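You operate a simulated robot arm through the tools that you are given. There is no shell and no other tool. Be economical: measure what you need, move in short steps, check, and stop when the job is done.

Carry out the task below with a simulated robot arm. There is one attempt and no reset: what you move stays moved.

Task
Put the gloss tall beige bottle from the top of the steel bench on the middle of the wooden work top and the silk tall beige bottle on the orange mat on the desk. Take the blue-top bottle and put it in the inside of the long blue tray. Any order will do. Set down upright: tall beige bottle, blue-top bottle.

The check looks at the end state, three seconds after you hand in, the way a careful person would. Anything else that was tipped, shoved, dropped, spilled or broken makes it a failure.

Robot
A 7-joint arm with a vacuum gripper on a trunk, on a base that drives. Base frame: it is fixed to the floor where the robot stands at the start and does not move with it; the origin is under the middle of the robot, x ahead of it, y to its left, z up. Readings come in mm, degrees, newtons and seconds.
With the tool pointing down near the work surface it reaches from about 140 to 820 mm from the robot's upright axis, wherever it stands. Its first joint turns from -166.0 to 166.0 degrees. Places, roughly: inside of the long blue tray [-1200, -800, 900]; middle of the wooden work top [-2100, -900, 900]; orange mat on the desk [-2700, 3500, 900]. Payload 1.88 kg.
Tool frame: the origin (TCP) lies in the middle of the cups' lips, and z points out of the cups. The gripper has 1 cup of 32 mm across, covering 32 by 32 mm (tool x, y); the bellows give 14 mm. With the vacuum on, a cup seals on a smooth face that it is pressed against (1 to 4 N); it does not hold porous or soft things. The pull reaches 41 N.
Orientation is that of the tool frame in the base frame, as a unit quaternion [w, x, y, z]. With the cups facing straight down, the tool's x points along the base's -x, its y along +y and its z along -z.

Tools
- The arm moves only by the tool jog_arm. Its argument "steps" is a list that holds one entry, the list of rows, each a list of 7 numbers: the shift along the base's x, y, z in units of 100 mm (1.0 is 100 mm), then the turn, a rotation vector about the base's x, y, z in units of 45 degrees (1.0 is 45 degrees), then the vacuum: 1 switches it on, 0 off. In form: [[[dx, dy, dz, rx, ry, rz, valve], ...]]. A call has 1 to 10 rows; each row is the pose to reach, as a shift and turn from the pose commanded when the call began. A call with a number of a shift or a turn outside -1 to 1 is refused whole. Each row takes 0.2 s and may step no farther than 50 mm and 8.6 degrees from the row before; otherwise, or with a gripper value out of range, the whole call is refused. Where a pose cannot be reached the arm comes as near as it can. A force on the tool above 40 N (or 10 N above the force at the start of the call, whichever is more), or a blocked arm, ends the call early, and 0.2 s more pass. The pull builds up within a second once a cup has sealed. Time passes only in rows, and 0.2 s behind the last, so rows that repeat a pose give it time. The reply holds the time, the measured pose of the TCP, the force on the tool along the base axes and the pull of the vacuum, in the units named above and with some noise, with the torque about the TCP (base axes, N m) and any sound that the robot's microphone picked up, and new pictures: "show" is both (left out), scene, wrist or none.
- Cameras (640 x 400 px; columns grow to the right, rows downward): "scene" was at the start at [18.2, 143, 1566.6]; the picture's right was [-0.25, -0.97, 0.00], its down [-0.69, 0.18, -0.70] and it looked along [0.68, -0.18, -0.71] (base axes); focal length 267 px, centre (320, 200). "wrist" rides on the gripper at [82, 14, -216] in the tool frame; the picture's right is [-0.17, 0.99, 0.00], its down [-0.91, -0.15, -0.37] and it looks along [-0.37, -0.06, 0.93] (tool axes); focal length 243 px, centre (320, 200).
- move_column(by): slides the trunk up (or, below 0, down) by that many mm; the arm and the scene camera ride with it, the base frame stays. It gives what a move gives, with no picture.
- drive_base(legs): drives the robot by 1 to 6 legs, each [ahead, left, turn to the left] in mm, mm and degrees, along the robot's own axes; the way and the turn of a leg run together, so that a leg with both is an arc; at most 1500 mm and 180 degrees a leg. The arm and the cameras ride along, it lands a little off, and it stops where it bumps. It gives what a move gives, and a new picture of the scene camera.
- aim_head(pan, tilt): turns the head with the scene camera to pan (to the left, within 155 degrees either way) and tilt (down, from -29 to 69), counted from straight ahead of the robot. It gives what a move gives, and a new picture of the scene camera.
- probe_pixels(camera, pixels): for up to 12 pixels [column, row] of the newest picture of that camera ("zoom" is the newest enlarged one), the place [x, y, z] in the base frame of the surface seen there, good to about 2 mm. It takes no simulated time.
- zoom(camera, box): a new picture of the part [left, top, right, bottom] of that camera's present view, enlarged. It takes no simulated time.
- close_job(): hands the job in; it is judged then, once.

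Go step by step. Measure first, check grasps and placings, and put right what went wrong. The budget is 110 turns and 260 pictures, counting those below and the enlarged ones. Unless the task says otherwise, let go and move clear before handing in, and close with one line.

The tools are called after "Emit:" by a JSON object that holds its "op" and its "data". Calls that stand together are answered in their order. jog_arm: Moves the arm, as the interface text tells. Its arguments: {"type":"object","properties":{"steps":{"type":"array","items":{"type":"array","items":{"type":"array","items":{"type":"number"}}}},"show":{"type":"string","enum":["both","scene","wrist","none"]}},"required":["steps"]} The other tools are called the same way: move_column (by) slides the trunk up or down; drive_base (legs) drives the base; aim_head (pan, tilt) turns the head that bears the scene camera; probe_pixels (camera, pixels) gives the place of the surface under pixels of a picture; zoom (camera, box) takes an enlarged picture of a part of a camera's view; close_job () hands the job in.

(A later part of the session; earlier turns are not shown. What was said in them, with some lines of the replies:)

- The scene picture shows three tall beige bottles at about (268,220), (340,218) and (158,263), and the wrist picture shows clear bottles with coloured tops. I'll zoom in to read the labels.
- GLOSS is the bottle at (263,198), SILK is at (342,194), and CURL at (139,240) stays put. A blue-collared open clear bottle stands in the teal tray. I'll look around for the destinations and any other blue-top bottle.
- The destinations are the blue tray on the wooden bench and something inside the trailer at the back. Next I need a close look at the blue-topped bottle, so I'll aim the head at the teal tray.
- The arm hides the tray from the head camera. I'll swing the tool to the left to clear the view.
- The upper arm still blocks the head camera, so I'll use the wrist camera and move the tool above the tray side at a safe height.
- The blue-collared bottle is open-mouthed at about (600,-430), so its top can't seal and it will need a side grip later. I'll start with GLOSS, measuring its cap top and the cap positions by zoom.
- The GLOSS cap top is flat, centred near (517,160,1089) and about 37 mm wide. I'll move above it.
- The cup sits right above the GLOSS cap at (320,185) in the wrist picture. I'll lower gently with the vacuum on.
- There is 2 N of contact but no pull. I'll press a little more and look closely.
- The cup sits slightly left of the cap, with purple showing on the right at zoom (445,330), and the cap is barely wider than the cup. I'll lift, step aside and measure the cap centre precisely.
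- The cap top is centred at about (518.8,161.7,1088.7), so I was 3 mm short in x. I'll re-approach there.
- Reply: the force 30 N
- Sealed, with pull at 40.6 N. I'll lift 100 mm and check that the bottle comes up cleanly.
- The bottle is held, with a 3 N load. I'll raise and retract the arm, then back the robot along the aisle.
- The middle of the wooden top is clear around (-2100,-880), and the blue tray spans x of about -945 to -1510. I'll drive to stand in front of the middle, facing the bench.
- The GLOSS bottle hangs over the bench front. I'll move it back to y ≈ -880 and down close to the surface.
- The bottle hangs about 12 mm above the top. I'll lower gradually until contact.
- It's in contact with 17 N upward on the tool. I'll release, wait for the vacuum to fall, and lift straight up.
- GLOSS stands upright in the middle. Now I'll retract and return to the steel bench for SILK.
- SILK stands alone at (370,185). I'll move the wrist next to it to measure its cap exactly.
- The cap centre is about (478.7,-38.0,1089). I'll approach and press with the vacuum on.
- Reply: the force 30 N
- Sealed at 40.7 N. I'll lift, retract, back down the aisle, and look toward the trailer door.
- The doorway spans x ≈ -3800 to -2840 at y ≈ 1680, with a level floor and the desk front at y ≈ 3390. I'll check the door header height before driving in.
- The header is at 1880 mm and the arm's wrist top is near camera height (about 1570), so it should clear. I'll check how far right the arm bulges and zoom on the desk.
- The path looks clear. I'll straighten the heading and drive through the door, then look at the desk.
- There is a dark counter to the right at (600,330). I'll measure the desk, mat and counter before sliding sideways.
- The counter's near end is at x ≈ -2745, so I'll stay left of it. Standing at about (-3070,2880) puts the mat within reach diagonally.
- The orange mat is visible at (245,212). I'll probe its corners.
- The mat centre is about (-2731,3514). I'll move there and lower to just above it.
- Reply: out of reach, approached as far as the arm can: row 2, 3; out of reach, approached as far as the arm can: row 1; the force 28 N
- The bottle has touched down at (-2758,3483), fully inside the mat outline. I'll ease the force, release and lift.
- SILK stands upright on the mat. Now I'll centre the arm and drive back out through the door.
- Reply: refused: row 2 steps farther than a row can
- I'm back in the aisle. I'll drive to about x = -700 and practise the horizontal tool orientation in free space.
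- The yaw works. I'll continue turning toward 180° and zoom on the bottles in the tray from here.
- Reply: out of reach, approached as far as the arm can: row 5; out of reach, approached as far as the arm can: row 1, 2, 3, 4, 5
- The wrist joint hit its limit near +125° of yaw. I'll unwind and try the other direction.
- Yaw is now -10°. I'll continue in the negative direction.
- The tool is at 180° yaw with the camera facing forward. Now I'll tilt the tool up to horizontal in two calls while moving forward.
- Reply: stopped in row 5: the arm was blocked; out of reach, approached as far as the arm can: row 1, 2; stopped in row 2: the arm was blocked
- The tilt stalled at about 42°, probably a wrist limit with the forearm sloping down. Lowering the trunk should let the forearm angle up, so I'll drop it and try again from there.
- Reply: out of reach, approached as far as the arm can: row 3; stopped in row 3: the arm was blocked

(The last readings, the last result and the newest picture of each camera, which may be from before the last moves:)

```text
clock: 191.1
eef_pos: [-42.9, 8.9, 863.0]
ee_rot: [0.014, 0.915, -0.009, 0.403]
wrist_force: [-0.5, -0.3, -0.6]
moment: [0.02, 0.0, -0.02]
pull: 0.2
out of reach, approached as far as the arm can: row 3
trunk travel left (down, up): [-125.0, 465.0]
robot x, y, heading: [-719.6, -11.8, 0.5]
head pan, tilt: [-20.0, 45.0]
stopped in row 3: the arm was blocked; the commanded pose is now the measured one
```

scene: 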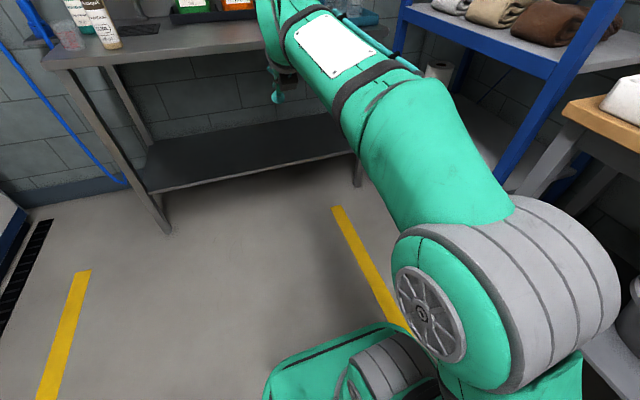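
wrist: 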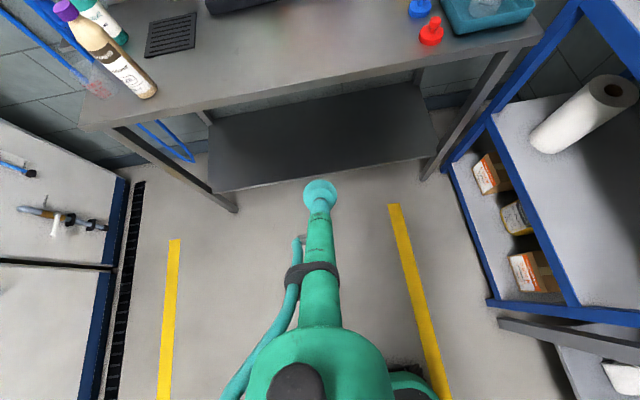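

I need the geometry of the forearm, so I'll probe points along it.

Emit:
{"op": "probe_pixels", "data": {"camera": "scene", "pixels": [[425, 310], [520, 240], [430, 150], [330, 50], [280, 20], [283, 80], [275, 98], [560, 380], [390, 360], [600, 250]]}}

Emit:
{"op": "aim_head", "data": {"pan": -10, "tilt": 25}}

```text
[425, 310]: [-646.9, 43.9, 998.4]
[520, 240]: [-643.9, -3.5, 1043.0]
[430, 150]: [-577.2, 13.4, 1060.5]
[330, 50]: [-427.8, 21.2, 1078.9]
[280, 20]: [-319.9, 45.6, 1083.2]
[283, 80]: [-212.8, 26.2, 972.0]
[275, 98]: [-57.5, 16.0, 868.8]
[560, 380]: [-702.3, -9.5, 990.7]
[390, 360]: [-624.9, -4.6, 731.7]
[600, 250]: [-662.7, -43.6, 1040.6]
```

```text
clock: 192.0
eef_pos: [-43.3, 7.6, 862.2]
ee_rot: [0.014, 0.917, -0.008, 0.399]
wrist_force: [1.2, 0.2, 0.1]
moment: [0.0, -0.02, -0.01]
pull: 0.1
trunk travel left (down, up): [-125.0, 465.0]
robot x, y, heading: [-714.8, -12.2, 0.7]
head pan, tilt: [-10.0, 25.0]
```

scene: 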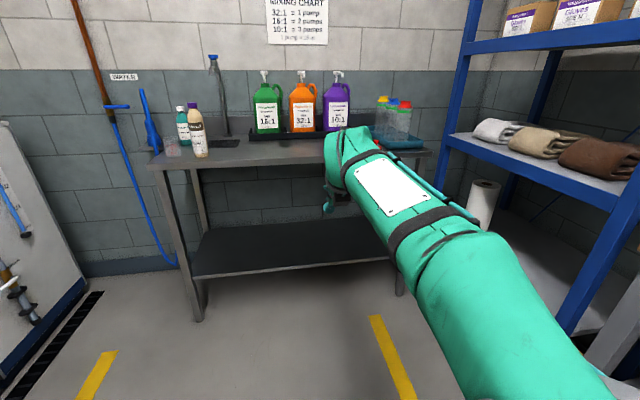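

The forearm is level and the tool sits 47° below it, so the wrist seems to have a minimum bend of about 45°. I'll raise the TCP so the forearm pitches up, then tilt more.

Emit:
{"op": "jog_arm", "data": {"steps": [[[0.1, 0, 0.45, 0, 0, 0, 0], [0.2, 0, 0.9, 0, 0, 0, 0], [0.3, 0, 1, 0, 0, 0, 0]]], "show": "none"}}

Emit:
{"op": "jog_arm", "data": {"steps": [[[0.1, 0, 0.45, 0, 0, 0, 0], [0.2, 0, 0.9, 0, 0, 0, 0], [0.3, 0, 1, 0, 0, 0, 0]]], "show": "none"}}

Emit:
{"op": "jog_arm", "data": {"steps": [[[0.15, 0, 0.2, 0, -0.15, 0, 0], [0.3, 0, 0.4, 0, -0.3, 0, 0], [0.45, 0, 0.6, 0, -0.45, 0, 0], [0.6, 0, 0.8, 0, -0.6, 0, 0], [0.8, 0, 1.0, 0, -0.75, 0, 0]]], "show": "scene"}}

```text
clock: 192.8
eef_pos: [-24.6, 11.8, 976.6]
ee_rot: [0.012, 0.914, -0.006, 0.406]
wrist_force: [0.1, 0.1, 0.8]
moment: [0.01, 0.0, 0.0]
pull: 0.0
trunk travel left (down, up): [-125.0, 465.0]
robot x, y, heading: [-713.2, -11.6, 0.9]
head pan, tilt: [-10.0, 25.0]
```

```text
clock: 193.6
eef_pos: [6.5, 10.9, 1076.8]
ee_rot: [0.014, 0.913, -0.008, 0.407]
wrist_force: [-0.3, 0.3, -0.2]
moment: [-0.02, 0.03, -0.03]
pull: 0.1
trunk travel left (down, up): [-125.0, 465.0]
robot x, y, heading: [-715.6, -11.5, 0.7]
head pan, tilt: [-10.0, 25.0]
```

```text
clock: 194.8
eef_pos: [81.9, 9.8, 1183.8]
ee_rot: [0.009, 0.754, -0.009, 0.657]
wrist_force: [-4.1, 0.1, 4.1]
moment: [0.0, 0.62, 0.05]
pull: 0.1
trunk travel left (down, up): [-125.0, 465.0]
robot x, y, heading: [-713.2, -10.9, 0.5]
head pan, tilt: [-10.0, 25.0]
```

scene: 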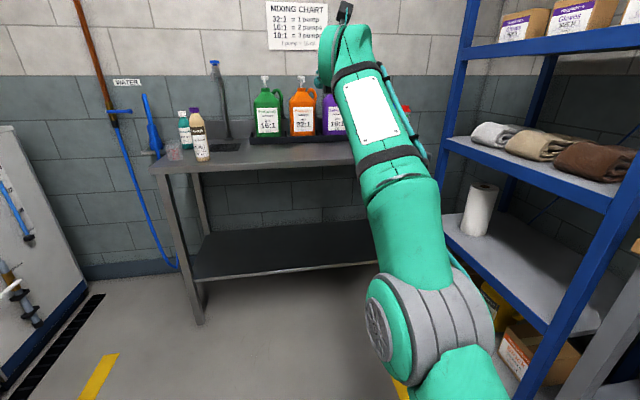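

That works: the tilt is now 82°. I'll finish to horizontal and see how low I can go with the trunk dropped further.

Emit:
{"op": "jog_arm", "data": {"steps": [[[0.1, 0, 0.05, 0, -0.1, 0, 0], [0.2, 0, 0.1, 0, -0.18, 0, 0], [0.2, 0, 0.1, 0, -0.18, 0, 0]]], "show": "none"}}

Emit:
{"op": "move_column", "data": {"by": -120}}

Emit:
{"op": "aim_head", "data": {"pan": -10, "tilt": 15}}

```text
clock: 195.6
eef_pos: [106.2, -4.5, 1190.8]
ee_rot: [0.005, 0.709, -0.002, 0.705]
wrist_force: [-0.1, 0.7, 0.6]
moment: [0.0, -0.02, 0.0]
pull: 0.0
out of reach, approached as far as the arm can: row 1, 2, 3
trunk travel left (down, up): [-125.0, 465.0]
robot x, y, heading: [-717.0, -10.6, 1.0]
head pan, tilt: [-10.0, 25.0]
```

```text
clock: 197.1
eef_pos: [107.4, -3.6, 1069.8]
ee_rot: [0.004, 0.71, -0.001, 0.705]
wrist_force: [-0.2, 0.2, -0.7]
moment: [-0.03, 0.05, 0.03]
pull: 0.0
trunk travel left (down, up): [-5.0, 585.0]
robot x, y, heading: [-715.4, -11.9, 0.9]
head pan, tilt: [-10.0, 25.0]
```

```text
clock: 197.8
eef_pos: [106.5, -5.1, 1069.6]
ee_rot: [0.005, 0.71, -0.002, 0.705]
wrist_force: [-0.3, -0.1, 0.3]
moment: [0.0, -0.01, 0.0]
pull: 0.1
trunk travel left (down, up): [-5.0, 585.0]
robot x, y, heading: [-716.8, -12.3, 0.7]
head pan, tilt: [-10.0, 15.0]
```

scene: 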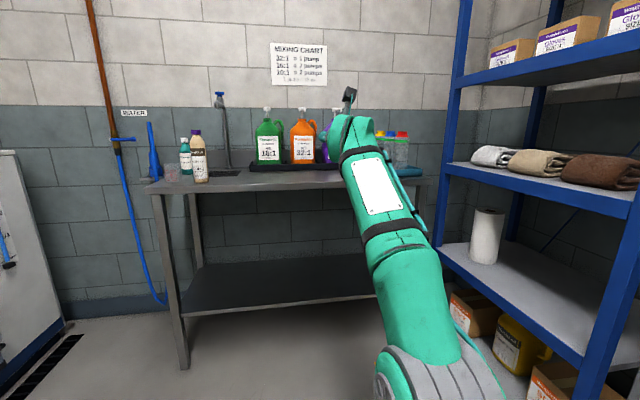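

Horizontal is reached at z = 1070 with the trunk near bottom. I'll check whether the TCP can come down to about 1000, and zoom on the tray bottles.

Emit:
{"op": "jog_arm", "data": {"steps": [[[0, 0, -0.2, 0, 0, 0, 0], [0, 0, -0.4, 0, 0, 0, 0], [0, 0, -0.6, 0, 0, 0, 0], [0, 0, -0.6, 0, 0, 0, 0]]], "show": "wrist"}}

Emit:
{"op": "zoom", "data": {"camera": "scene", "box": [360, 120, 430, 190]}}

```text
clock: 198.8
eef_pos: [106.5, -4.9, 1010.1]
ee_rot: [0.003, 0.711, 0.004, 0.703]
wrist_force: [0.0, 0.0, 0.1]
moment: [0.01, 0.02, 0.0]
pull: 0.0
trunk travel left (down, up): [-5.0, 585.0]
robot x, y, heading: [-716.4, -8.5, 0.6]
head pan, tilt: [-10.0, 15.0]
```

wrist: 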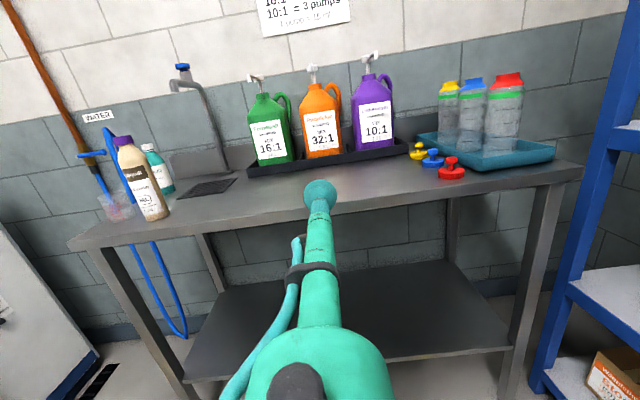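

```text
5.71 times, centred on (395, 155) of scene
```

zoom: 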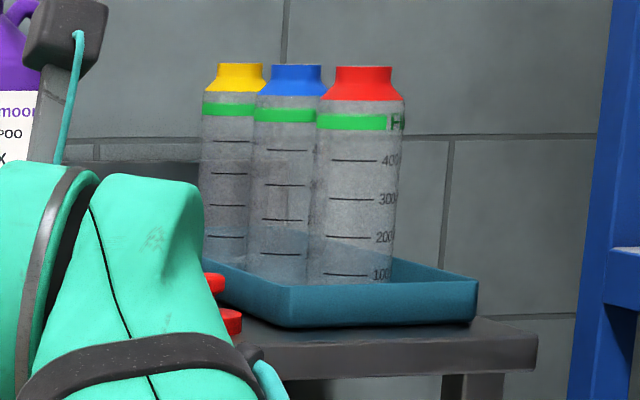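

The horizontal pose works at z = 1010, and the wrist camera sees the bottles well at (470,115). I'll measure the blue-top one.

Emit:
{"op": "zoom", "data": {"camera": "wrist", "box": [420, 60, 540, 180]}}

Emit:
{"op": "probe_pixels", "data": {"camera": "zoom", "pixels": [[265, 96], [230, 115], [295, 110], [220, 125], [265, 125], [310, 120], [265, 160], [265, 210], [265, 250], [380, 125], [170, 130]]}}

```text
3.33 times, centred on (480, 120) of wrist
```

zoom: 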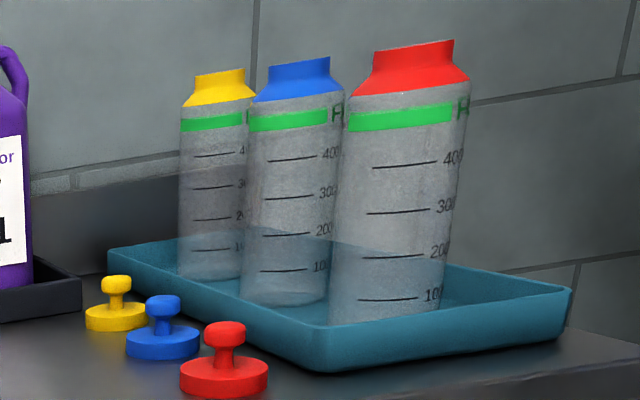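

```text
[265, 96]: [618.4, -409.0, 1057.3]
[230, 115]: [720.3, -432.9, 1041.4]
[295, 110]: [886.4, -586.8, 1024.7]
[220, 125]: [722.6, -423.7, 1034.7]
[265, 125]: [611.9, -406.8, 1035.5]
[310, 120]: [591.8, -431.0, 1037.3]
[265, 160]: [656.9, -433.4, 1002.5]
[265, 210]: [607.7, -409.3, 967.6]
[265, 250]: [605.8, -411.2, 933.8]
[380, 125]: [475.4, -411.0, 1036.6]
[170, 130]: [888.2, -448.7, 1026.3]
```

Emit:
{"op": "probe_pixels", "data": {"camera": "zoom", "pixels": [[251, 125], [258, 125], [272, 123], [280, 122], [288, 121], [296, 120], [304, 119], [318, 117], [326, 116], [262, 98], [290, 92], [322, 90]]}}

Emit:
{"op": "probe_pixels", "data": {"camera": "zoom", "pixels": [[350, 125], [370, 123], [400, 119], [430, 114], [450, 108], [270, 161], [290, 159], [312, 156], [268, 272], [285, 270], [300, 269]]}}

```text
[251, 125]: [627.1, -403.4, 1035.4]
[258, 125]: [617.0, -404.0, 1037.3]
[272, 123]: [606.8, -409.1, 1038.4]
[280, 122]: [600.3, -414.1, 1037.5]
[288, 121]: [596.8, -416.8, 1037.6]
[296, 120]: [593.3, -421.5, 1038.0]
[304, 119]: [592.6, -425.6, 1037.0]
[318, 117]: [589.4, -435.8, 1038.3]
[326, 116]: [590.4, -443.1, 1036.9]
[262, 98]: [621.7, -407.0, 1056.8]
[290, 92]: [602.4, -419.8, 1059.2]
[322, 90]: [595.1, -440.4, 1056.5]
```

```text
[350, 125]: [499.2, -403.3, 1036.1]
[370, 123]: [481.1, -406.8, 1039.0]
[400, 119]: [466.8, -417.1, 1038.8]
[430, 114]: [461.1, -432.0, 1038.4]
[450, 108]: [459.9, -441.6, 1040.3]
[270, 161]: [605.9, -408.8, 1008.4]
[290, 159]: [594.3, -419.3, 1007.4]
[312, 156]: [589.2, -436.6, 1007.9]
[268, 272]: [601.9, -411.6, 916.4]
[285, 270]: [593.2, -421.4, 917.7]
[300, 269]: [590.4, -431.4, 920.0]
```

The blue bottle's axis is at (625,-439) with radius 36, and the red one is at (496,-439). I'll check the bench edge and the robot's front footprint to choose a standing place.

Emit:
{"op": "probe_pixels", "data": {"camera": "wrist", "pixels": [[250, 215], [380, 198], [500, 180], [130, 235]]}}

Emit:
{"op": "aim_head", "data": {"pan": 0, "tilt": 65}}

Emit:
{"op": "probe_pixels", "data": {"camera": "scene", "pixels": [[100, 300], [200, 300], [300, 250], [320, 300], [250, 350], [400, 300], [200, 380], [500, 380], [320, 200], [300, 380], [150, 380], [450, 200]]}}

```text
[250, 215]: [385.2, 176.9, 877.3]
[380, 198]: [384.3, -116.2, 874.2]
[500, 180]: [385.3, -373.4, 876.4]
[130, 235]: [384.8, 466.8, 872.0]
```

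```text
clock: 200.0
eef_pos: [106.7, -5.6, 1009.0]
ee_rot: [0.003, 0.71, 0.003, 0.704]
wrist_force: [-0.2, 0.1, 0.8]
moment: [0.0, 0.02, -0.01]
pull: 0.1
trunk travel left (down, up): [-5.0, 585.0]
robot x, y, heading: [-718.2, -9.1, 0.7]
head pan, tilt: [0.0, 65.0]
```

scene: 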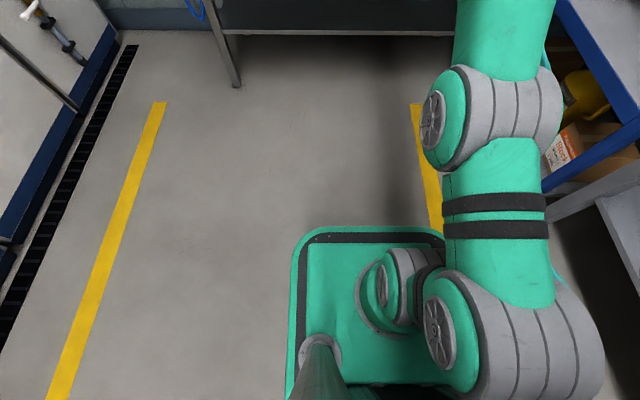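

```text
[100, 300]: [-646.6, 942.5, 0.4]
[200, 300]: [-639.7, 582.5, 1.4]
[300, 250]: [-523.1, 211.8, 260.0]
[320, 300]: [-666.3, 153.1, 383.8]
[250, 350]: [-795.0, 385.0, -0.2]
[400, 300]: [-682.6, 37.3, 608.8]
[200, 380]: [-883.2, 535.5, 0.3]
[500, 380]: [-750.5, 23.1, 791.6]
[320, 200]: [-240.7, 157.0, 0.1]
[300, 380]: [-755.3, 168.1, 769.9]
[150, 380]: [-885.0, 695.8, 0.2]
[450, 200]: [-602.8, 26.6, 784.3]
```

The base is compact (front about 225 mm ahead). I'll probe the elbow and forearm to check clearance at the bench edge (x = 385).

Emit:
{"op": "probe_pixels", "data": {"camera": "scene", "pixels": [[490, 110], [500, 70], [505, 40], [505, 5], [435, 120], [540, 60]]}}

Emit:
{"op": "aim_head", "data": {"pan": -15, "tilt": 25}}

Emit:
{"op": "probe_pixels", "data": {"camera": "scene", "pixels": [[300, 100], [320, 130], [340, 160], [320, 200], [360, 230], [380, 280], [400, 330], [280, 120], [300, 150], [310, 170]]}}

```text
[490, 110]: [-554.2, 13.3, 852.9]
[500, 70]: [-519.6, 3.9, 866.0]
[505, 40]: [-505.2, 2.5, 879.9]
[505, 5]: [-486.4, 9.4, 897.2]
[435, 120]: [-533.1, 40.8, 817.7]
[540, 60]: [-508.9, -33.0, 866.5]
```

```text
clock: 201.0
eef_pos: [107.2, -4.2, 1009.6]
ee_rot: [0.003, 0.71, 0.003, 0.704]
wrist_force: [-0.1, -0.6, 0.4]
moment: [0.02, 0.0, 0.01]
pull: 0.0
trunk travel left (down, up): [-5.0, 585.0]
robot x, y, heading: [-711.9, -8.8, 0.7]
head pan, tilt: [-15.0, 25.0]
```

scene: 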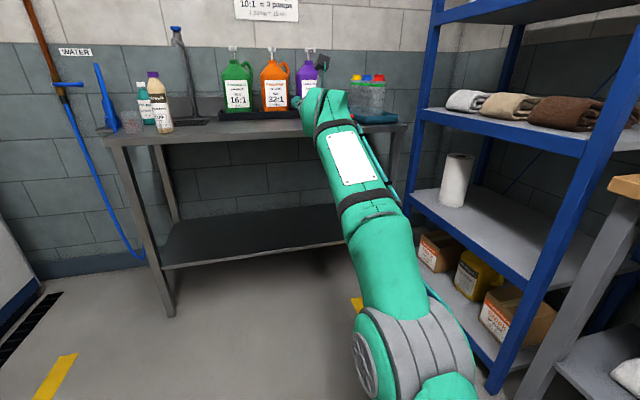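

```text
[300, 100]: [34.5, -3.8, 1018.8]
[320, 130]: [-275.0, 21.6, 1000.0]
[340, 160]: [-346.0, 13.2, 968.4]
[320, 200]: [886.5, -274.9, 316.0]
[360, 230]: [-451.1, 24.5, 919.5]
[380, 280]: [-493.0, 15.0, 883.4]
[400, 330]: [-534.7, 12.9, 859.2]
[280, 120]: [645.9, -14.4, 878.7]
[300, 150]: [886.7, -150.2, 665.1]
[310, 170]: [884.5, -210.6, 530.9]
```

Geometry is fine: everything within about 330 mm of the cup stays above the bench. I'll retract the TCP 100 mm, approach with heading -40°, and stop short to check.

Emit:
{"op": "jog_arm", "data": {"steps": [[[-0.3, 0, 0.05, 0, 0, 0, 0], [-0.6, 0, 0.05, 0, 0, 0, 0], [-0.9, 0, 0.05, 0, 0, 0, 0], [-0.9, 0, 0.05, 0, 0, 0, 0]]], "show": "none"}}

Emit:
{"op": "drive_base", "data": {"legs": [[0, 400, 0], [0, 0, -40.7], [0, 226, 0], [450, 0, 0]]}}

```text
clock: 202.2
eef_pos: [53.0, -5.8, 962.5]
ee_rot: [0.004, 0.735, 0.001, 0.678]
wrist_force: [0.2, 0.0, -0.1]
moment: [0.0, 0.07, -0.01]
pull: 0.1
trunk travel left (down, up): [-5.0, 585.0]
robot x, y, heading: [-716.2, -8.3, 0.5]
head pan, tilt: [-15.0, 25.0]
stopped in row 4: the arm was blocked; the commanded pose is now the measured one
```

```text
clock: 210.3
eef_pos: [357.1, -221.3, 966.5]
ee_rot: [0.239, 0.69, -0.254, 0.634]
wrist_force: [0.7, 0.4, -0.3]
moment: [-0.02, 0.0, 0.02]
pull: 0.0
trunk travel left (down, up): [-5.0, 585.0]
robot x, y, heading: [-226.9, 277.0, -40.1]
head pan, tilt: [-15.0, 25.0]
```

scene: 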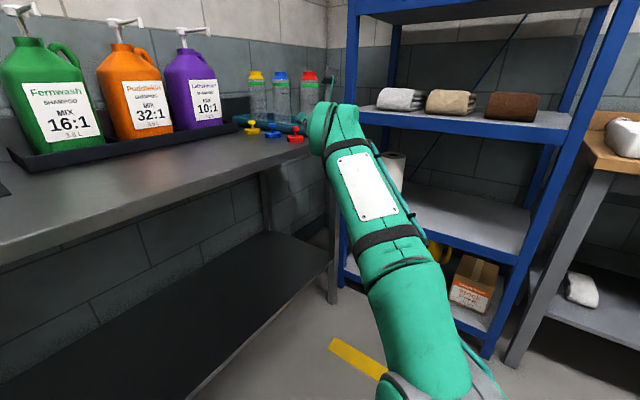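

The arm can't retract at this height, so I'll instead extend: level the tool, raise to about 1008 and test the forward reach here.

Emit:
{"op": "jog_arm", "data": {"steps": [[[0.13, -0.11, 0.2, -0.03, -0.04, 0, 0], [0.27, -0.22, 0.35, -0.06, -0.07, 0, 0], [0.38, -0.32, 0.42, -0.078, -0.094, 0, 0], [0.38, -0.32, 0.42, -0.078, -0.094, 0, 0]]], "show": "none"}}

Emit:
{"op": "jog_arm", "data": {"steps": [[[0.2, -0.165, 0, 0, 0, 0, 0], [0.4, -0.33, 0, 0, 0, 0, 0], [0.6, -0.5, 0, 0, 0, 0, 0], [0.6, -0.5, 0, 0, 0, 0, 0]]], "show": "wrist"}}

```text
clock: 211.3
eef_pos: [389.8, -248.9, 1016.1]
ee_rot: [0.249, 0.657, -0.238, 0.671]
wrist_force: [0.1, 0.2, 0.0]
moment: [-0.01, -0.01, 0.02]
pull: 0.0
trunk travel left (down, up): [-5.0, 585.0]
robot x, y, heading: [-226.4, 272.8, -39.6]
head pan, tilt: [-15.0, 25.0]
```

```text
clock: 212.3
eef_pos: [448.2, -298.3, 1014.4]
ee_rot: [0.249, 0.657, -0.237, 0.671]
wrist_force: [0.6, 0.1, -0.7]
moment: [0.01, -0.05, 0.02]
pull: 0.1
trunk travel left (down, up): [-5.0, 585.0]
robot x, y, heading: [-227.9, 274.2, -40.0]
head pan, tilt: [-15.0, 25.0]
```

wrist: 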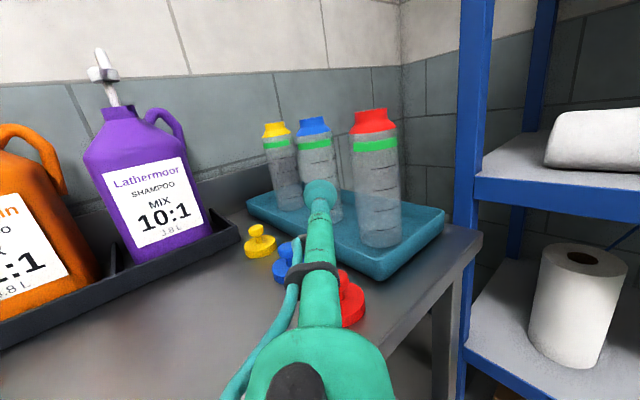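

The forward reach is good (885 mm) and the tool points at the blue bottle at (320,150). I'll retract 60 mm and drive the base 190 mm ahead, leaving about a 60 mm gap.

Emit:
{"op": "jog_arm", "data": {"steps": [[[-0.2, 0.165, 0, 0, 0, 0, 0], [-0.4, 0.33, -0.05, 0.01, 0.012, 0, 0], [-0.46, 0.39, -0.1, 0.02, 0.024, 0, 0]]], "show": "none"}}

Emit:
{"op": "drive_base", "data": {"legs": [[185, 0, 0]]}}

Emit:
{"op": "jog_arm", "data": {"steps": [[[0, 0, 0, 0, 0, 0, 0]]], "show": "wrist"}}

```text
clock: 213.1
eef_pos: [402.9, -259.7, 1006.0]
ee_rot: [0.246, 0.665, -0.241, 0.663]
wrist_force: [-0.6, 0.0, 0.2]
moment: [-0.01, -0.03, 0.0]
pull: 0.1
trunk travel left (down, up): [-5.0, 585.0]
robot x, y, heading: [-227.9, 273.2, -39.4]
head pan, tilt: [-15.0, 25.0]
```

```text
clock: 214.6
eef_pos: [545.0, -379.4, 1005.6]
ee_rot: [0.247, 0.664, -0.242, 0.663]
wrist_force: [0.6, -0.1, 0.3]
moment: [0.0, -0.04, 0.02]
pull: 0.2
trunk travel left (down, up): [-5.0, 585.0]
robot x, y, heading: [-82.8, 155.8, -40.0]
head pan, tilt: [-15.0, 25.0]
```

scene: 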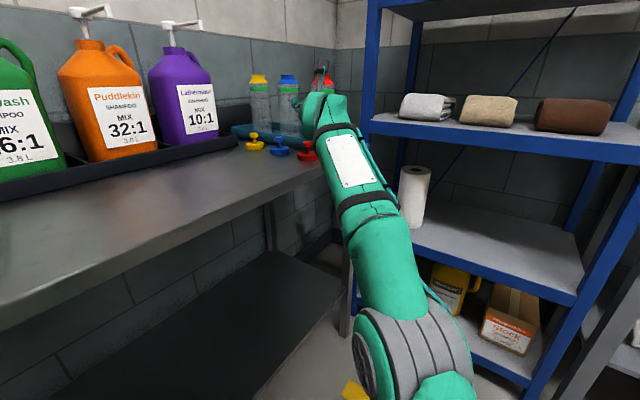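

```text
clock: 215.0
eef_pos: [545.5, -378.6, 1006.6]
ee_rot: [0.246, 0.665, -0.241, 0.663]
wrist_force: [0.7, -0.5, -0.1]
moment: [0.01, -0.02, 0.01]
pull: 0.1
trunk travel left (down, up): [-5.0, 585.0]
robot x, y, heading: [-88.1, 153.5, -40.1]
head pan, tilt: [-15.0, 25.0]
```

wrist: 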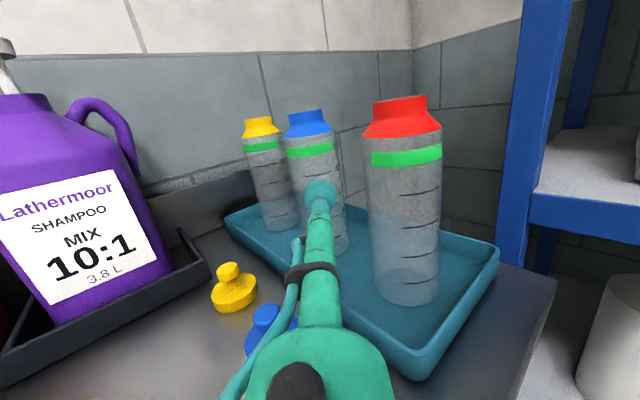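

The cup is about 65 mm from the blue bottle. I'll re-measure the bottle from this close view.

Emit:
{"op": "zoom", "data": {"camera": "wrist", "box": [270, 100, 350, 200]}}

Emit:
{"op": "probe_pixels", "data": {"camera": "wrist", "pixels": [[290, 154], [296, 154], [302, 153], [308, 152], [314, 151], [320, 150], [326, 149], [331, 148], [305, 170], [320, 168], [330, 166]]}}

```text
4.00 times, centred on (310, 150) of wrist
```

zoom: 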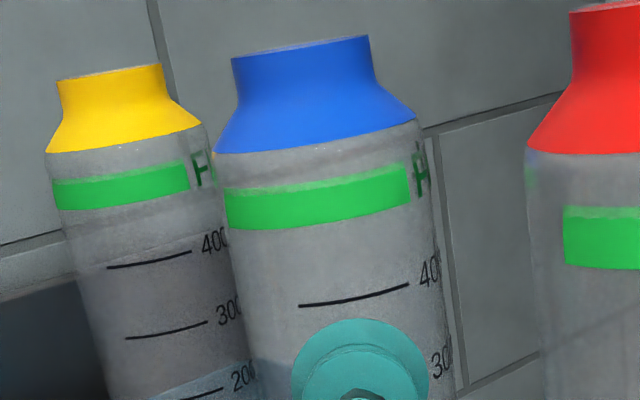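

```text
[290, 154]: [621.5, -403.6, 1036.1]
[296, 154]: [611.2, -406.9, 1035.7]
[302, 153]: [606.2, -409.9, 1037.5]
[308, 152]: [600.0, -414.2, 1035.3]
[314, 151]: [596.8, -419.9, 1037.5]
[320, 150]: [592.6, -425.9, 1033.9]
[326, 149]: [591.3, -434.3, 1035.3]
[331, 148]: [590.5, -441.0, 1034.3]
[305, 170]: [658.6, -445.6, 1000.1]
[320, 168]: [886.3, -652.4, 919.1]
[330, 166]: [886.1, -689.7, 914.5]
```

The bottle is confirmed at (626,-439). It may be light, so I'll shift 6 mm left and creep in with the vacuum on, watching force and pull.

Emit:
{"op": "jog_arm", "data": {"steps": [[[0.04, 0.05, 0, 0, 0, 0, 1], [0.19, -0.08, 0, 0, 0, 0, 1], [0.34, -0.2, 0, 0, 0, 0, 1], [0.45, -0.3, 0, 0, 0, 0, 1], [0.5, -0.34, 0, 0, 0, 0, 1], [0.515, -0.353, 0, 0, 0, 0, 1], [0.53, -0.366, 0, 0, 0, 0, 1], [0.545, -0.379, 0, 0, 0, 0, 1]]], "show": "wrist"}}

Emit:
{"op": "zoom", "data": {"camera": "wrist", "box": [270, 100, 370, 220]}}

```text
clock: 216.8
eef_pos: [599.7, -418.0, 1004.9]
ee_rot: [0.246, 0.666, -0.239, 0.663]
wrist_force: [0.0, 0.9, 0.6]
moment: [0.0, 0.0, 0.01]
pull: 40.7
trunk travel left (down, up): [-5.0, 585.0]
robot x, y, heading: [-87.0, 156.7, -39.7]
head pan, tilt: [-15.0, 25.0]
```

wrist: 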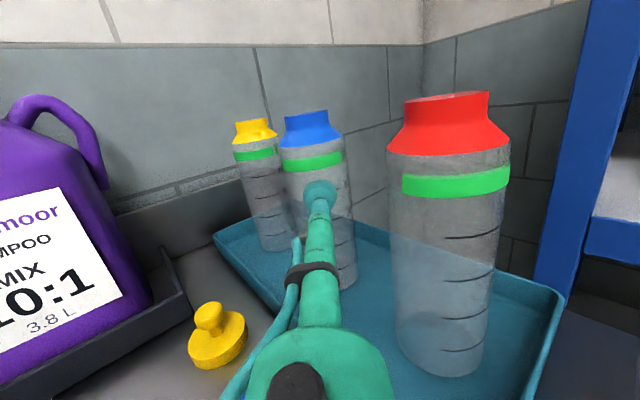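

```text
3.33 times, centred on (320, 160) of wrist
```

zoom: 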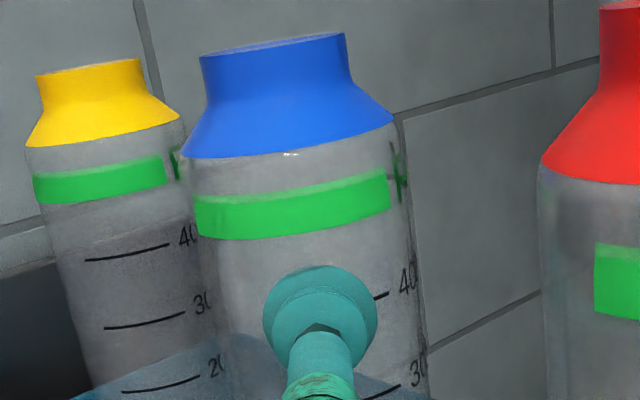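

Sealed at 40.7 N, with the bottle still upright. I'll lift with the trunk so it clears its neighbours (tops at about 1067).

Emit:
{"op": "move_column", "data": {"by": 60}}

Emit:
{"op": "jog_arm", "data": {"steps": [[[0, 0, 0, 0, 0, 0, 1]]], "show": "wrist"}}

```text
clock: 217.8
eef_pos: [599.2, -418.8, 1066.2]
ee_rot: [0.245, 0.666, -0.238, 0.663]
wrist_force: [-0.2, -0.8, -0.7]
moment: [0.04, 0.0, -0.01]
pull: 40.6
trunk travel left (down, up): [-65.0, 525.0]
robot x, y, heading: [-84.9, 157.7, -39.8]
head pan, tilt: [-15.0, 25.0]
```

```text
clock: 218.2
eef_pos: [598.2, -418.0, 1065.0]
ee_rot: [0.246, 0.666, -0.239, 0.663]
wrist_force: [-0.7, 0.2, -0.2]
moment: [-0.02, 0.03, 0.0]
pull: 40.2
trunk travel left (down, up): [-65.0, 525.0]
robot x, y, heading: [-88.2, 151.3, -40.2]
head pan, tilt: [-15.0, 25.0]
```

wrist: 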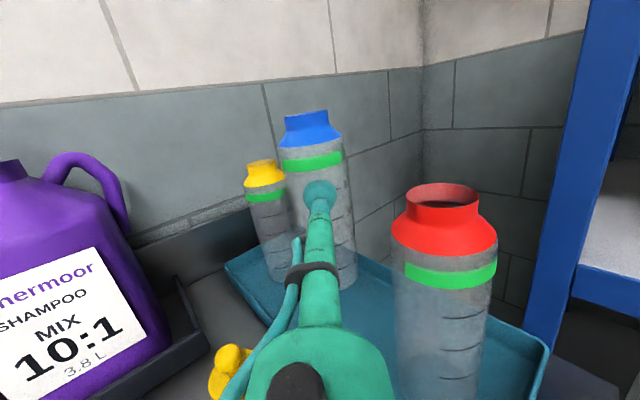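

The bottle hangs upright from the cup. I'll raise another 190 mm, back away diagonally, turn to face the wooden bench and slide in front of the blue tray.

Emit:
{"op": "move_column", "data": {"by": 190}}

Emit:
{"op": "drive_base", "data": {"legs": [[-600, 0, 0], [0, 0, -50], [0, -690, 0], [200, 0, 0]]}}

Emit:
{"op": "aim_head", "data": {"pan": 0, "tilt": 40}}

Emit:
{"op": "jog_arm", "data": {"steps": [[[0, 0, 0, 0, 0, 0, 1]]], "show": "wrist"}}

```text
clock: 220.3
eef_pos: [599.7, -418.5, 1255.3]
ee_rot: [0.244, 0.667, -0.237, 0.663]
wrist_force: [0.1, 0.6, -0.8]
moment: [0.05, 0.01, 0.02]
pull: 41.0
trunk travel left (down, up): [-255.0, 335.0]
robot x, y, heading: [-85.6, 156.4, -40.0]
head pan, tilt: [-15.0, 25.0]
```

```text
clock: 230.5
eef_pos: [-1219.1, -557.2, 1256.8]
ee_rot: [0.501, 0.505, -0.496, 0.499]
wrist_force: [0.5, -0.1, -0.5]
moment: [-0.01, 0.01, 0.0]
pull: 40.6
trunk travel left (down, up): [-255.0, 335.0]
robot x, y, heading: [-1230.6, 337.2, -89.4]
head pan, tilt: [-15.0, 25.0]
```

scene: 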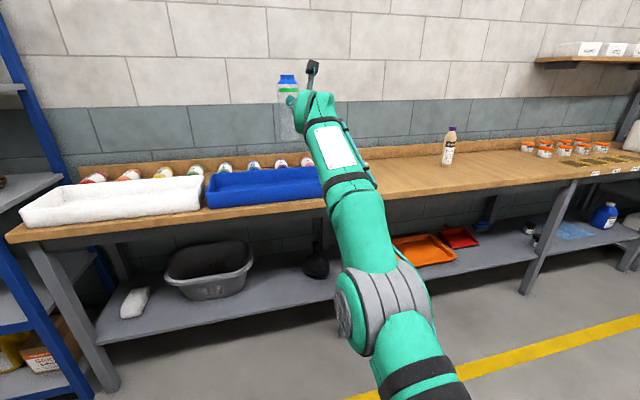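

```text
clock: 231.3
eef_pos: [-1219.6, -557.8, 1256.0]
ee_rot: [0.5, 0.504, -0.496, 0.5]
wrist_force: [0.5, 0.3, 0.5]
moment: [0.06, -0.02, 0.03]
pull: 40.9
trunk travel left (down, up): [-255.0, 335.0]
robot x, y, heading: [-1232.0, 337.6, -89.4]
head pan, tilt: [0.0, 40.0]
```

scene: 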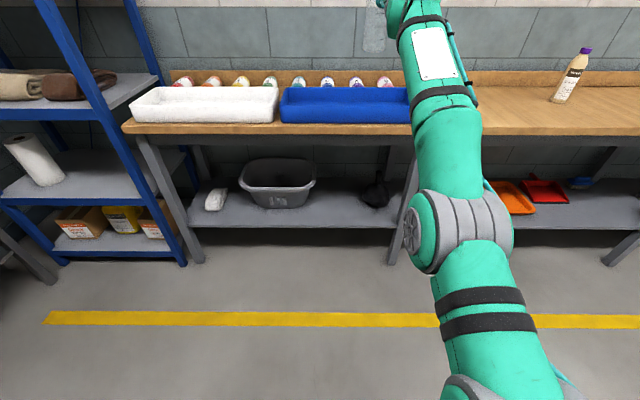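

```text
clock: 231.7
eef_pos: [-1219.5, -556.7, 1256.4]
ee_rot: [0.5, 0.505, -0.495, 0.499]
wrist_force: [-0.4, -0.1, -0.4]
moment: [-0.01, -0.03, 0.0]
pull: 41.2
trunk travel left (down, up): [-255.0, 335.0]
robot x, y, heading: [-1229.6, 335.2, -89.7]
head pan, tilt: [0.0, 40.0]
```

wrist: 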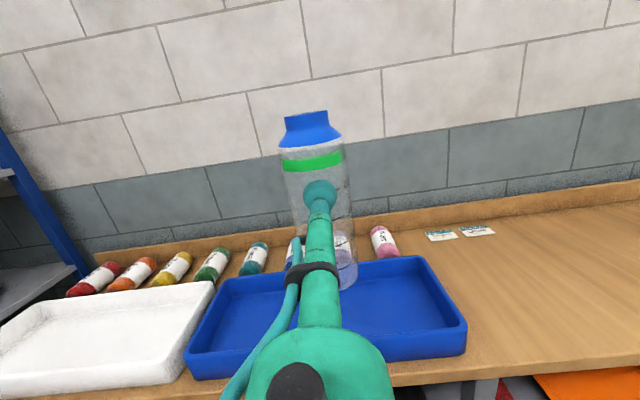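

The bottle is held, and the blue tray is ahead at (330,310). I'll probe its rim and floor.

Emit:
{"op": "probe_pixels", "data": {"camera": "wrist", "pixels": [[240, 275], [425, 258], [190, 360], [463, 325], [390, 300], [250, 310], [400, 340], [420, 310], [380, 270], [230, 345], [440, 345]]}}

```text
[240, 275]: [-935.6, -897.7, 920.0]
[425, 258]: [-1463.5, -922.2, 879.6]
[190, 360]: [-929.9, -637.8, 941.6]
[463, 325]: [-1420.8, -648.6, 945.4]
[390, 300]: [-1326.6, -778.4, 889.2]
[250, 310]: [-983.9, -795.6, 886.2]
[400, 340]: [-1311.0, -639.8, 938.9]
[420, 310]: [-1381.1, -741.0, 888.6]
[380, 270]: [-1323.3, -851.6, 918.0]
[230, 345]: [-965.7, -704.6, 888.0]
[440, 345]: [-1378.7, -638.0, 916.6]
```

The tray interior is about x -925..-1425, y -640..-895, with its floor at 887. I'll drive 172 mm ahead to centre the bottle, then lower the trunk to just above the floor.

Emit:
{"op": "drive_base", "data": {"legs": [[172, 25, 0]]}}

Emit:
{"op": "move_column", "data": {"by": -225}}

Emit:
{"op": "jog_arm", "data": {"steps": [[[0, 0, 0, 0, 0, 0, 1]]], "show": "both"}}

```text
clock: 233.2
eef_pos: [-1194.2, -729.2, 1255.2]
ee_rot: [0.501, 0.504, -0.496, 0.499]
wrist_force: [0.6, 0.3, -0.4]
moment: [0.03, 0.01, 0.0]
pull: 40.7
trunk travel left (down, up): [-255.0, 335.0]
robot x, y, heading: [-1201.7, 165.8, -89.9]
head pan, tilt: [0.0, 40.0]
```

scene: 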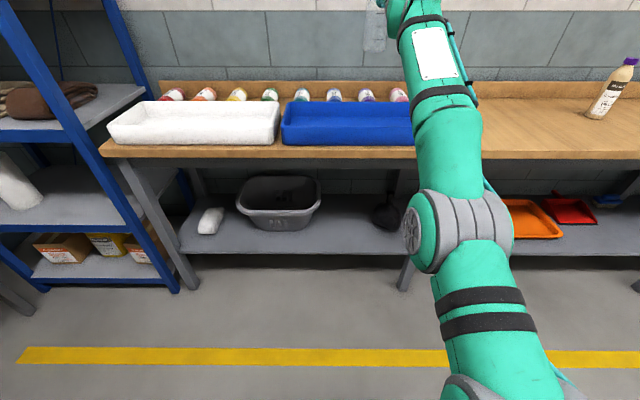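

```text
clock: 235.5
eef_pos: [-1193.9, -728.9, 1029.8]
ee_rot: [0.5, 0.505, -0.496, 0.499]
wrist_force: [1.0, 1.0, -0.1]
moment: [0.02, 0.02, -0.02]
pull: 40.2
trunk travel left (down, up): [-30.0, 560.0]
robot x, y, heading: [-1200.3, 165.6, -89.7]
head pan, tilt: [0.0, 40.0]
```

```text
clock: 235.9
eef_pos: [-1194.8, -729.2, 1029.9]
ee_rot: [0.5, 0.505, -0.495, 0.499]
wrist_force: [0.4, 0.9, -0.4]
moment: [0.03, -0.01, -0.01]
pull: 40.7
trunk travel left (down, up): [-30.0, 560.0]
robot x, y, heading: [-1203.2, 163.2, -89.7]
head pan, tilt: [0.0, 40.0]
```

scene: 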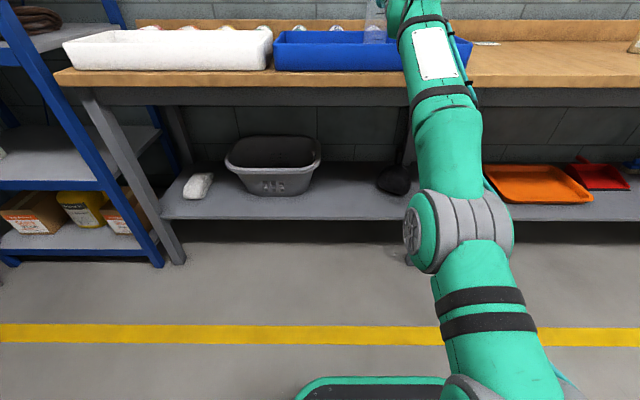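
wrist: 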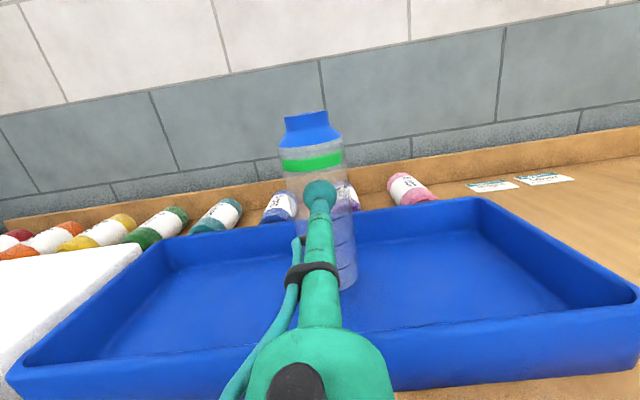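

The bottle is inside the tray, about 20 mm above the floor. I'll lower with fine steps until I feel contact.

Emit:
{"op": "jog_arm", "data": {"steps": [[[0, 0, -0.06, 0, 0, 0, 1], [0, 0, -0.12, 0, 0, 0, 1], [0, 0, -0.16, 0, 0, 0, 1], [0, 0, -0.18, 0, 0, 0, 1], [0, 0, -0.18, 0, 0, 0, 1]]], "show": "none"}}

```text
clock: 237.1
eef_pos: [-1195.3, -728.3, 1012.2]
ee_rot: [0.5, 0.505, -0.495, 0.499]
wrist_force: [0.4, -0.1, -0.3]
moment: [0.02, 0.0, 0.04]
pull: 40.4
trunk travel left (down, up): [-30.0, 560.0]
robot x, y, heading: [-1200.0, 159.6, -89.7]
head pan, tilt: [0.0, 40.0]
```

Emit:
{"op": "jog_arm", "data": {"steps": [[[0, 0, -0.01, 0, 0, 0, 1], [0, 0, -0.02, 0, 0, 0, 1], [0, 0, -0.03, 0, 0, 0, 1], [0, 0, -0.03, 0, 0, 0, 1]]], "show": "none"}}

Emit:
{"op": "jog_arm", "data": {"steps": [[[0, 0, -0.01, 0, 0, 0, 1], [0, 0, -0.01, 0, 0, 0, 1], [0, 0, -0.01, 0, 0, 0, 1]]], "show": "wrist"}}

```text
clock: 238.1
eef_pos: [-1193.4, -730.2, 1009.5]
ee_rot: [0.501, 0.506, -0.495, 0.499]
wrist_force: [0.3, -0.3, -0.4]
moment: [0.0, 0.02, 0.01]
pull: 40.7
trunk travel left (down, up): [-30.0, 560.0]
robot x, y, heading: [-1202.0, 166.5, -89.6]
head pan, tilt: [0.0, 40.0]
```

```text
clock: 238.9
eef_pos: [-1194.7, -729.9, 1009.2]
ee_rot: [0.5, 0.505, -0.495, 0.5]
wrist_force: [-0.6, -0.8, 1.7]
moment: [0.0, -0.02, 0.01]
pull: 41.2
trunk travel left (down, up): [-30.0, 560.0]
robot x, y, heading: [-1203.1, 163.5, -89.6]
head pan, tilt: [0.0, 40.0]
```

wrist: 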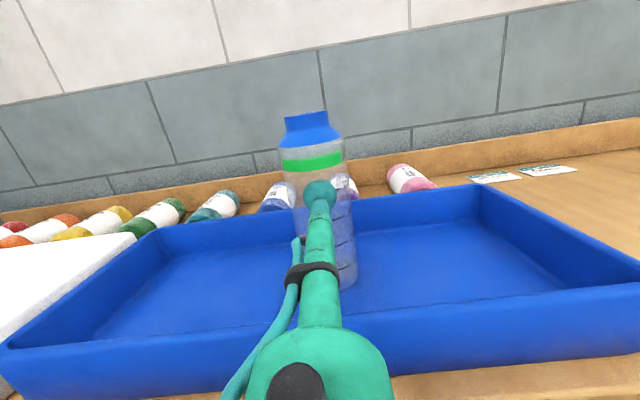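

Contact is felt (1.7 N). I'll switch the vacuum off, wait, then retract straight back slowly.

Emit:
{"op": "jog_arm", "data": {"steps": [[[0, 0, 0, 0, 0, 0, 0], [0, 0, 0, 0, 0, 0, 0], [0, 0, 0, 0, 0, 0, 0], [0, 0, 0, 0, 0, 0, 0], [0, 0, 0, 0, 0, 0, 0]]], "show": "none"}}

Emit:
{"op": "jog_arm", "data": {"steps": [[[0, 0.02, 0, 0, 0, 0, 0], [0, 0.06, 0, 0, 0, 0, 0], [0, 0.12, 0, 0, 0, 0, 0], [0, 0.25, 0, 0, 0, 0, 0], [0, 0.4, 0, 0, 0, 0, 0]]], "show": "wrist"}}

```text
clock: 240.1
eef_pos: [-1195.4, -730.1, 1008.1]
ee_rot: [0.5, 0.506, -0.495, 0.499]
wrist_force: [-0.3, 0.3, 0.4]
moment: [0.02, 0.01, -0.01]
pull: 0.0
trunk travel left (down, up): [-30.0, 560.0]
robot x, y, heading: [-1197.9, 164.3, -89.7]
head pan, tilt: [0.0, 40.0]
```

```text
clock: 241.3
eef_pos: [-1194.3, -688.3, 1008.4]
ee_rot: [0.501, 0.505, -0.496, 0.498]
wrist_force: [0.5, 0.1, 0.2]
moment: [-0.03, 0.0, 0.01]
pull: 0.1
trunk travel left (down, up): [-30.0, 560.0]
robot x, y, heading: [-1204.4, 161.9, -89.7]
head pan, tilt: [0.0, 40.0]
```

wrist: 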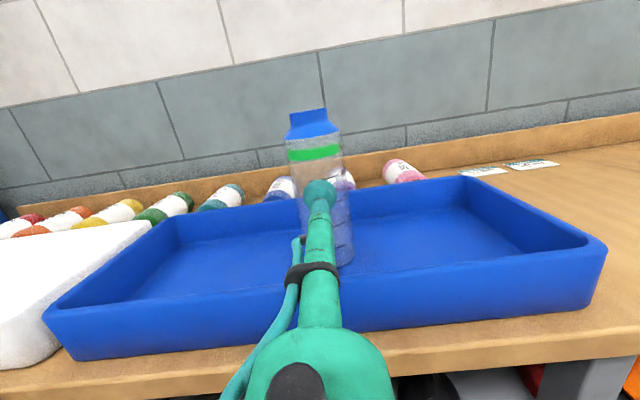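

The bottle stays standing after release. I'll back the base away straight and check the result.

Emit:
{"op": "drive_base", "data": {"legs": [[-350, 0, 0]]}}

Emit:
{"op": "jog_arm", "data": {"steps": [[[0, 0, 0, 0, 0, 0, 0]]], "show": "both"}}

Emit:
{"op": "zoom", "data": {"camera": "wrist", "box": [240, 100, 420, 240]}}

Emit:
{"op": "aim_head", "data": {"pan": 40, "tilt": 15}}

```text
clock: 243.6
eef_pos: [-1197.4, -336.6, 1008.1]
ee_rot: [0.5, 0.505, -0.495, 0.499]
wrist_force: [-0.2, -0.3, -0.3]
moment: [0.02, 0.01, 0.01]
pull: 0.0
trunk travel left (down, up): [-30.0, 560.0]
robot x, y, heading: [-1205.9, 516.9, -89.6]
head pan, tilt: [0.0, 40.0]
```

scene: 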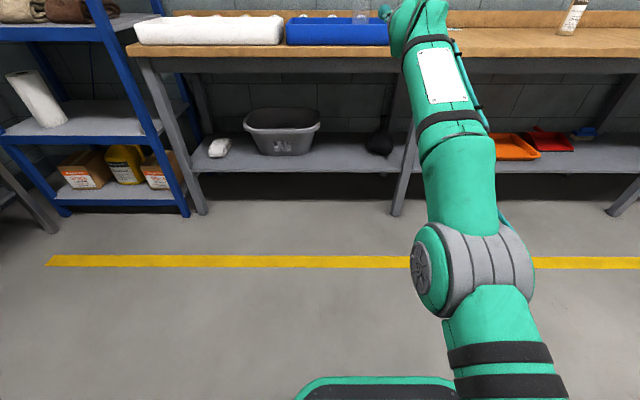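

```text
clock: 244.0
eef_pos: [-1197.6, -337.8, 1008.4]
ee_rot: [0.501, 0.504, -0.497, 0.499]
wrist_force: [0.5, -0.2, 0.0]
moment: [-0.01, -0.01, 0.03]
pull: 0.1
trunk travel left (down, up): [-30.0, 560.0]
robot x, y, heading: [-1202.8, 514.2, -89.6]
head pan, tilt: [0.0, 40.0]
```

scene: 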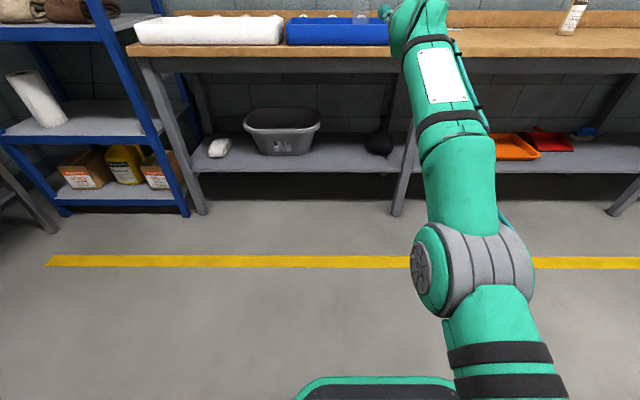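
wrist: 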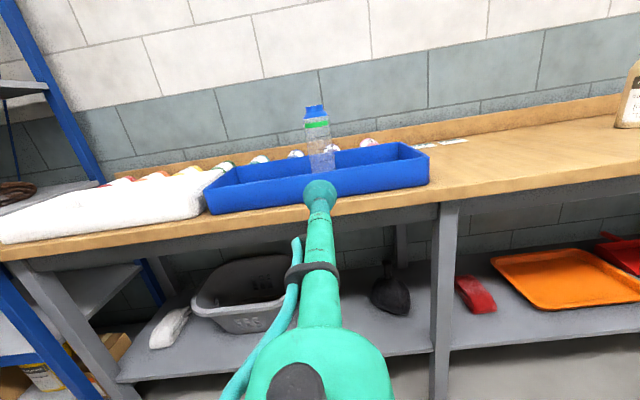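

```text
2.86 times, centred on (330, 170) of wrist
```

zoom: 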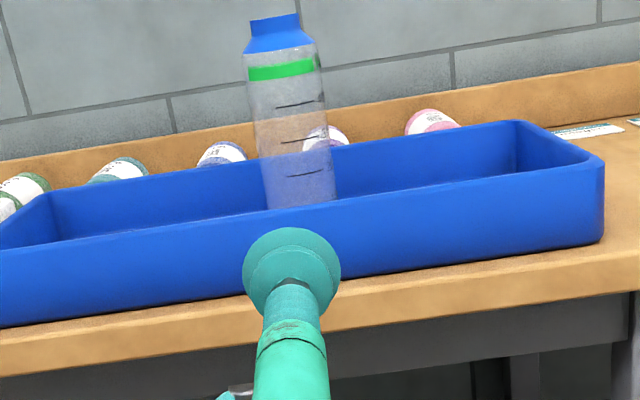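

```text
clock: 245.1
eef_pos: [-1198.1, -337.4, 1008.5]
ee_rot: [0.501, 0.505, -0.495, 0.498]
wrist_force: [0.4, -0.6, 0.4]
moment: [0.01, 0.0, 0.0]
pull: 0.1
trunk travel left (down, up): [-30.0, 560.0]
robot x, y, heading: [-1203.4, 519.3, -89.9]
head pan, tilt: [40.0, 15.0]
```

scene: 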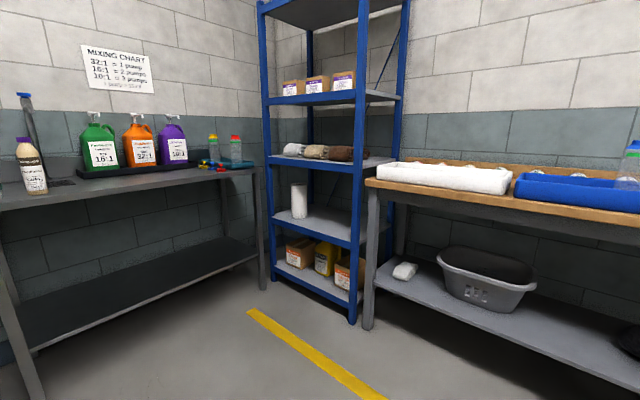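

All three bottles stand upright at their places: the blue-top one is in the tray (zoom (290,110)), and the red and yellow ones and the caps on the steel bench are undisturbed. I'm handing in.

Emit:
{"op": "close_job", "data": {}}

```text
The job is handed in.
```

I set down all three bottles upright and handed the job in: GLOSS is in the middle of the wooden work top, SILK is on the orange mat, and the blue-top bottle is inside the long blue tray.
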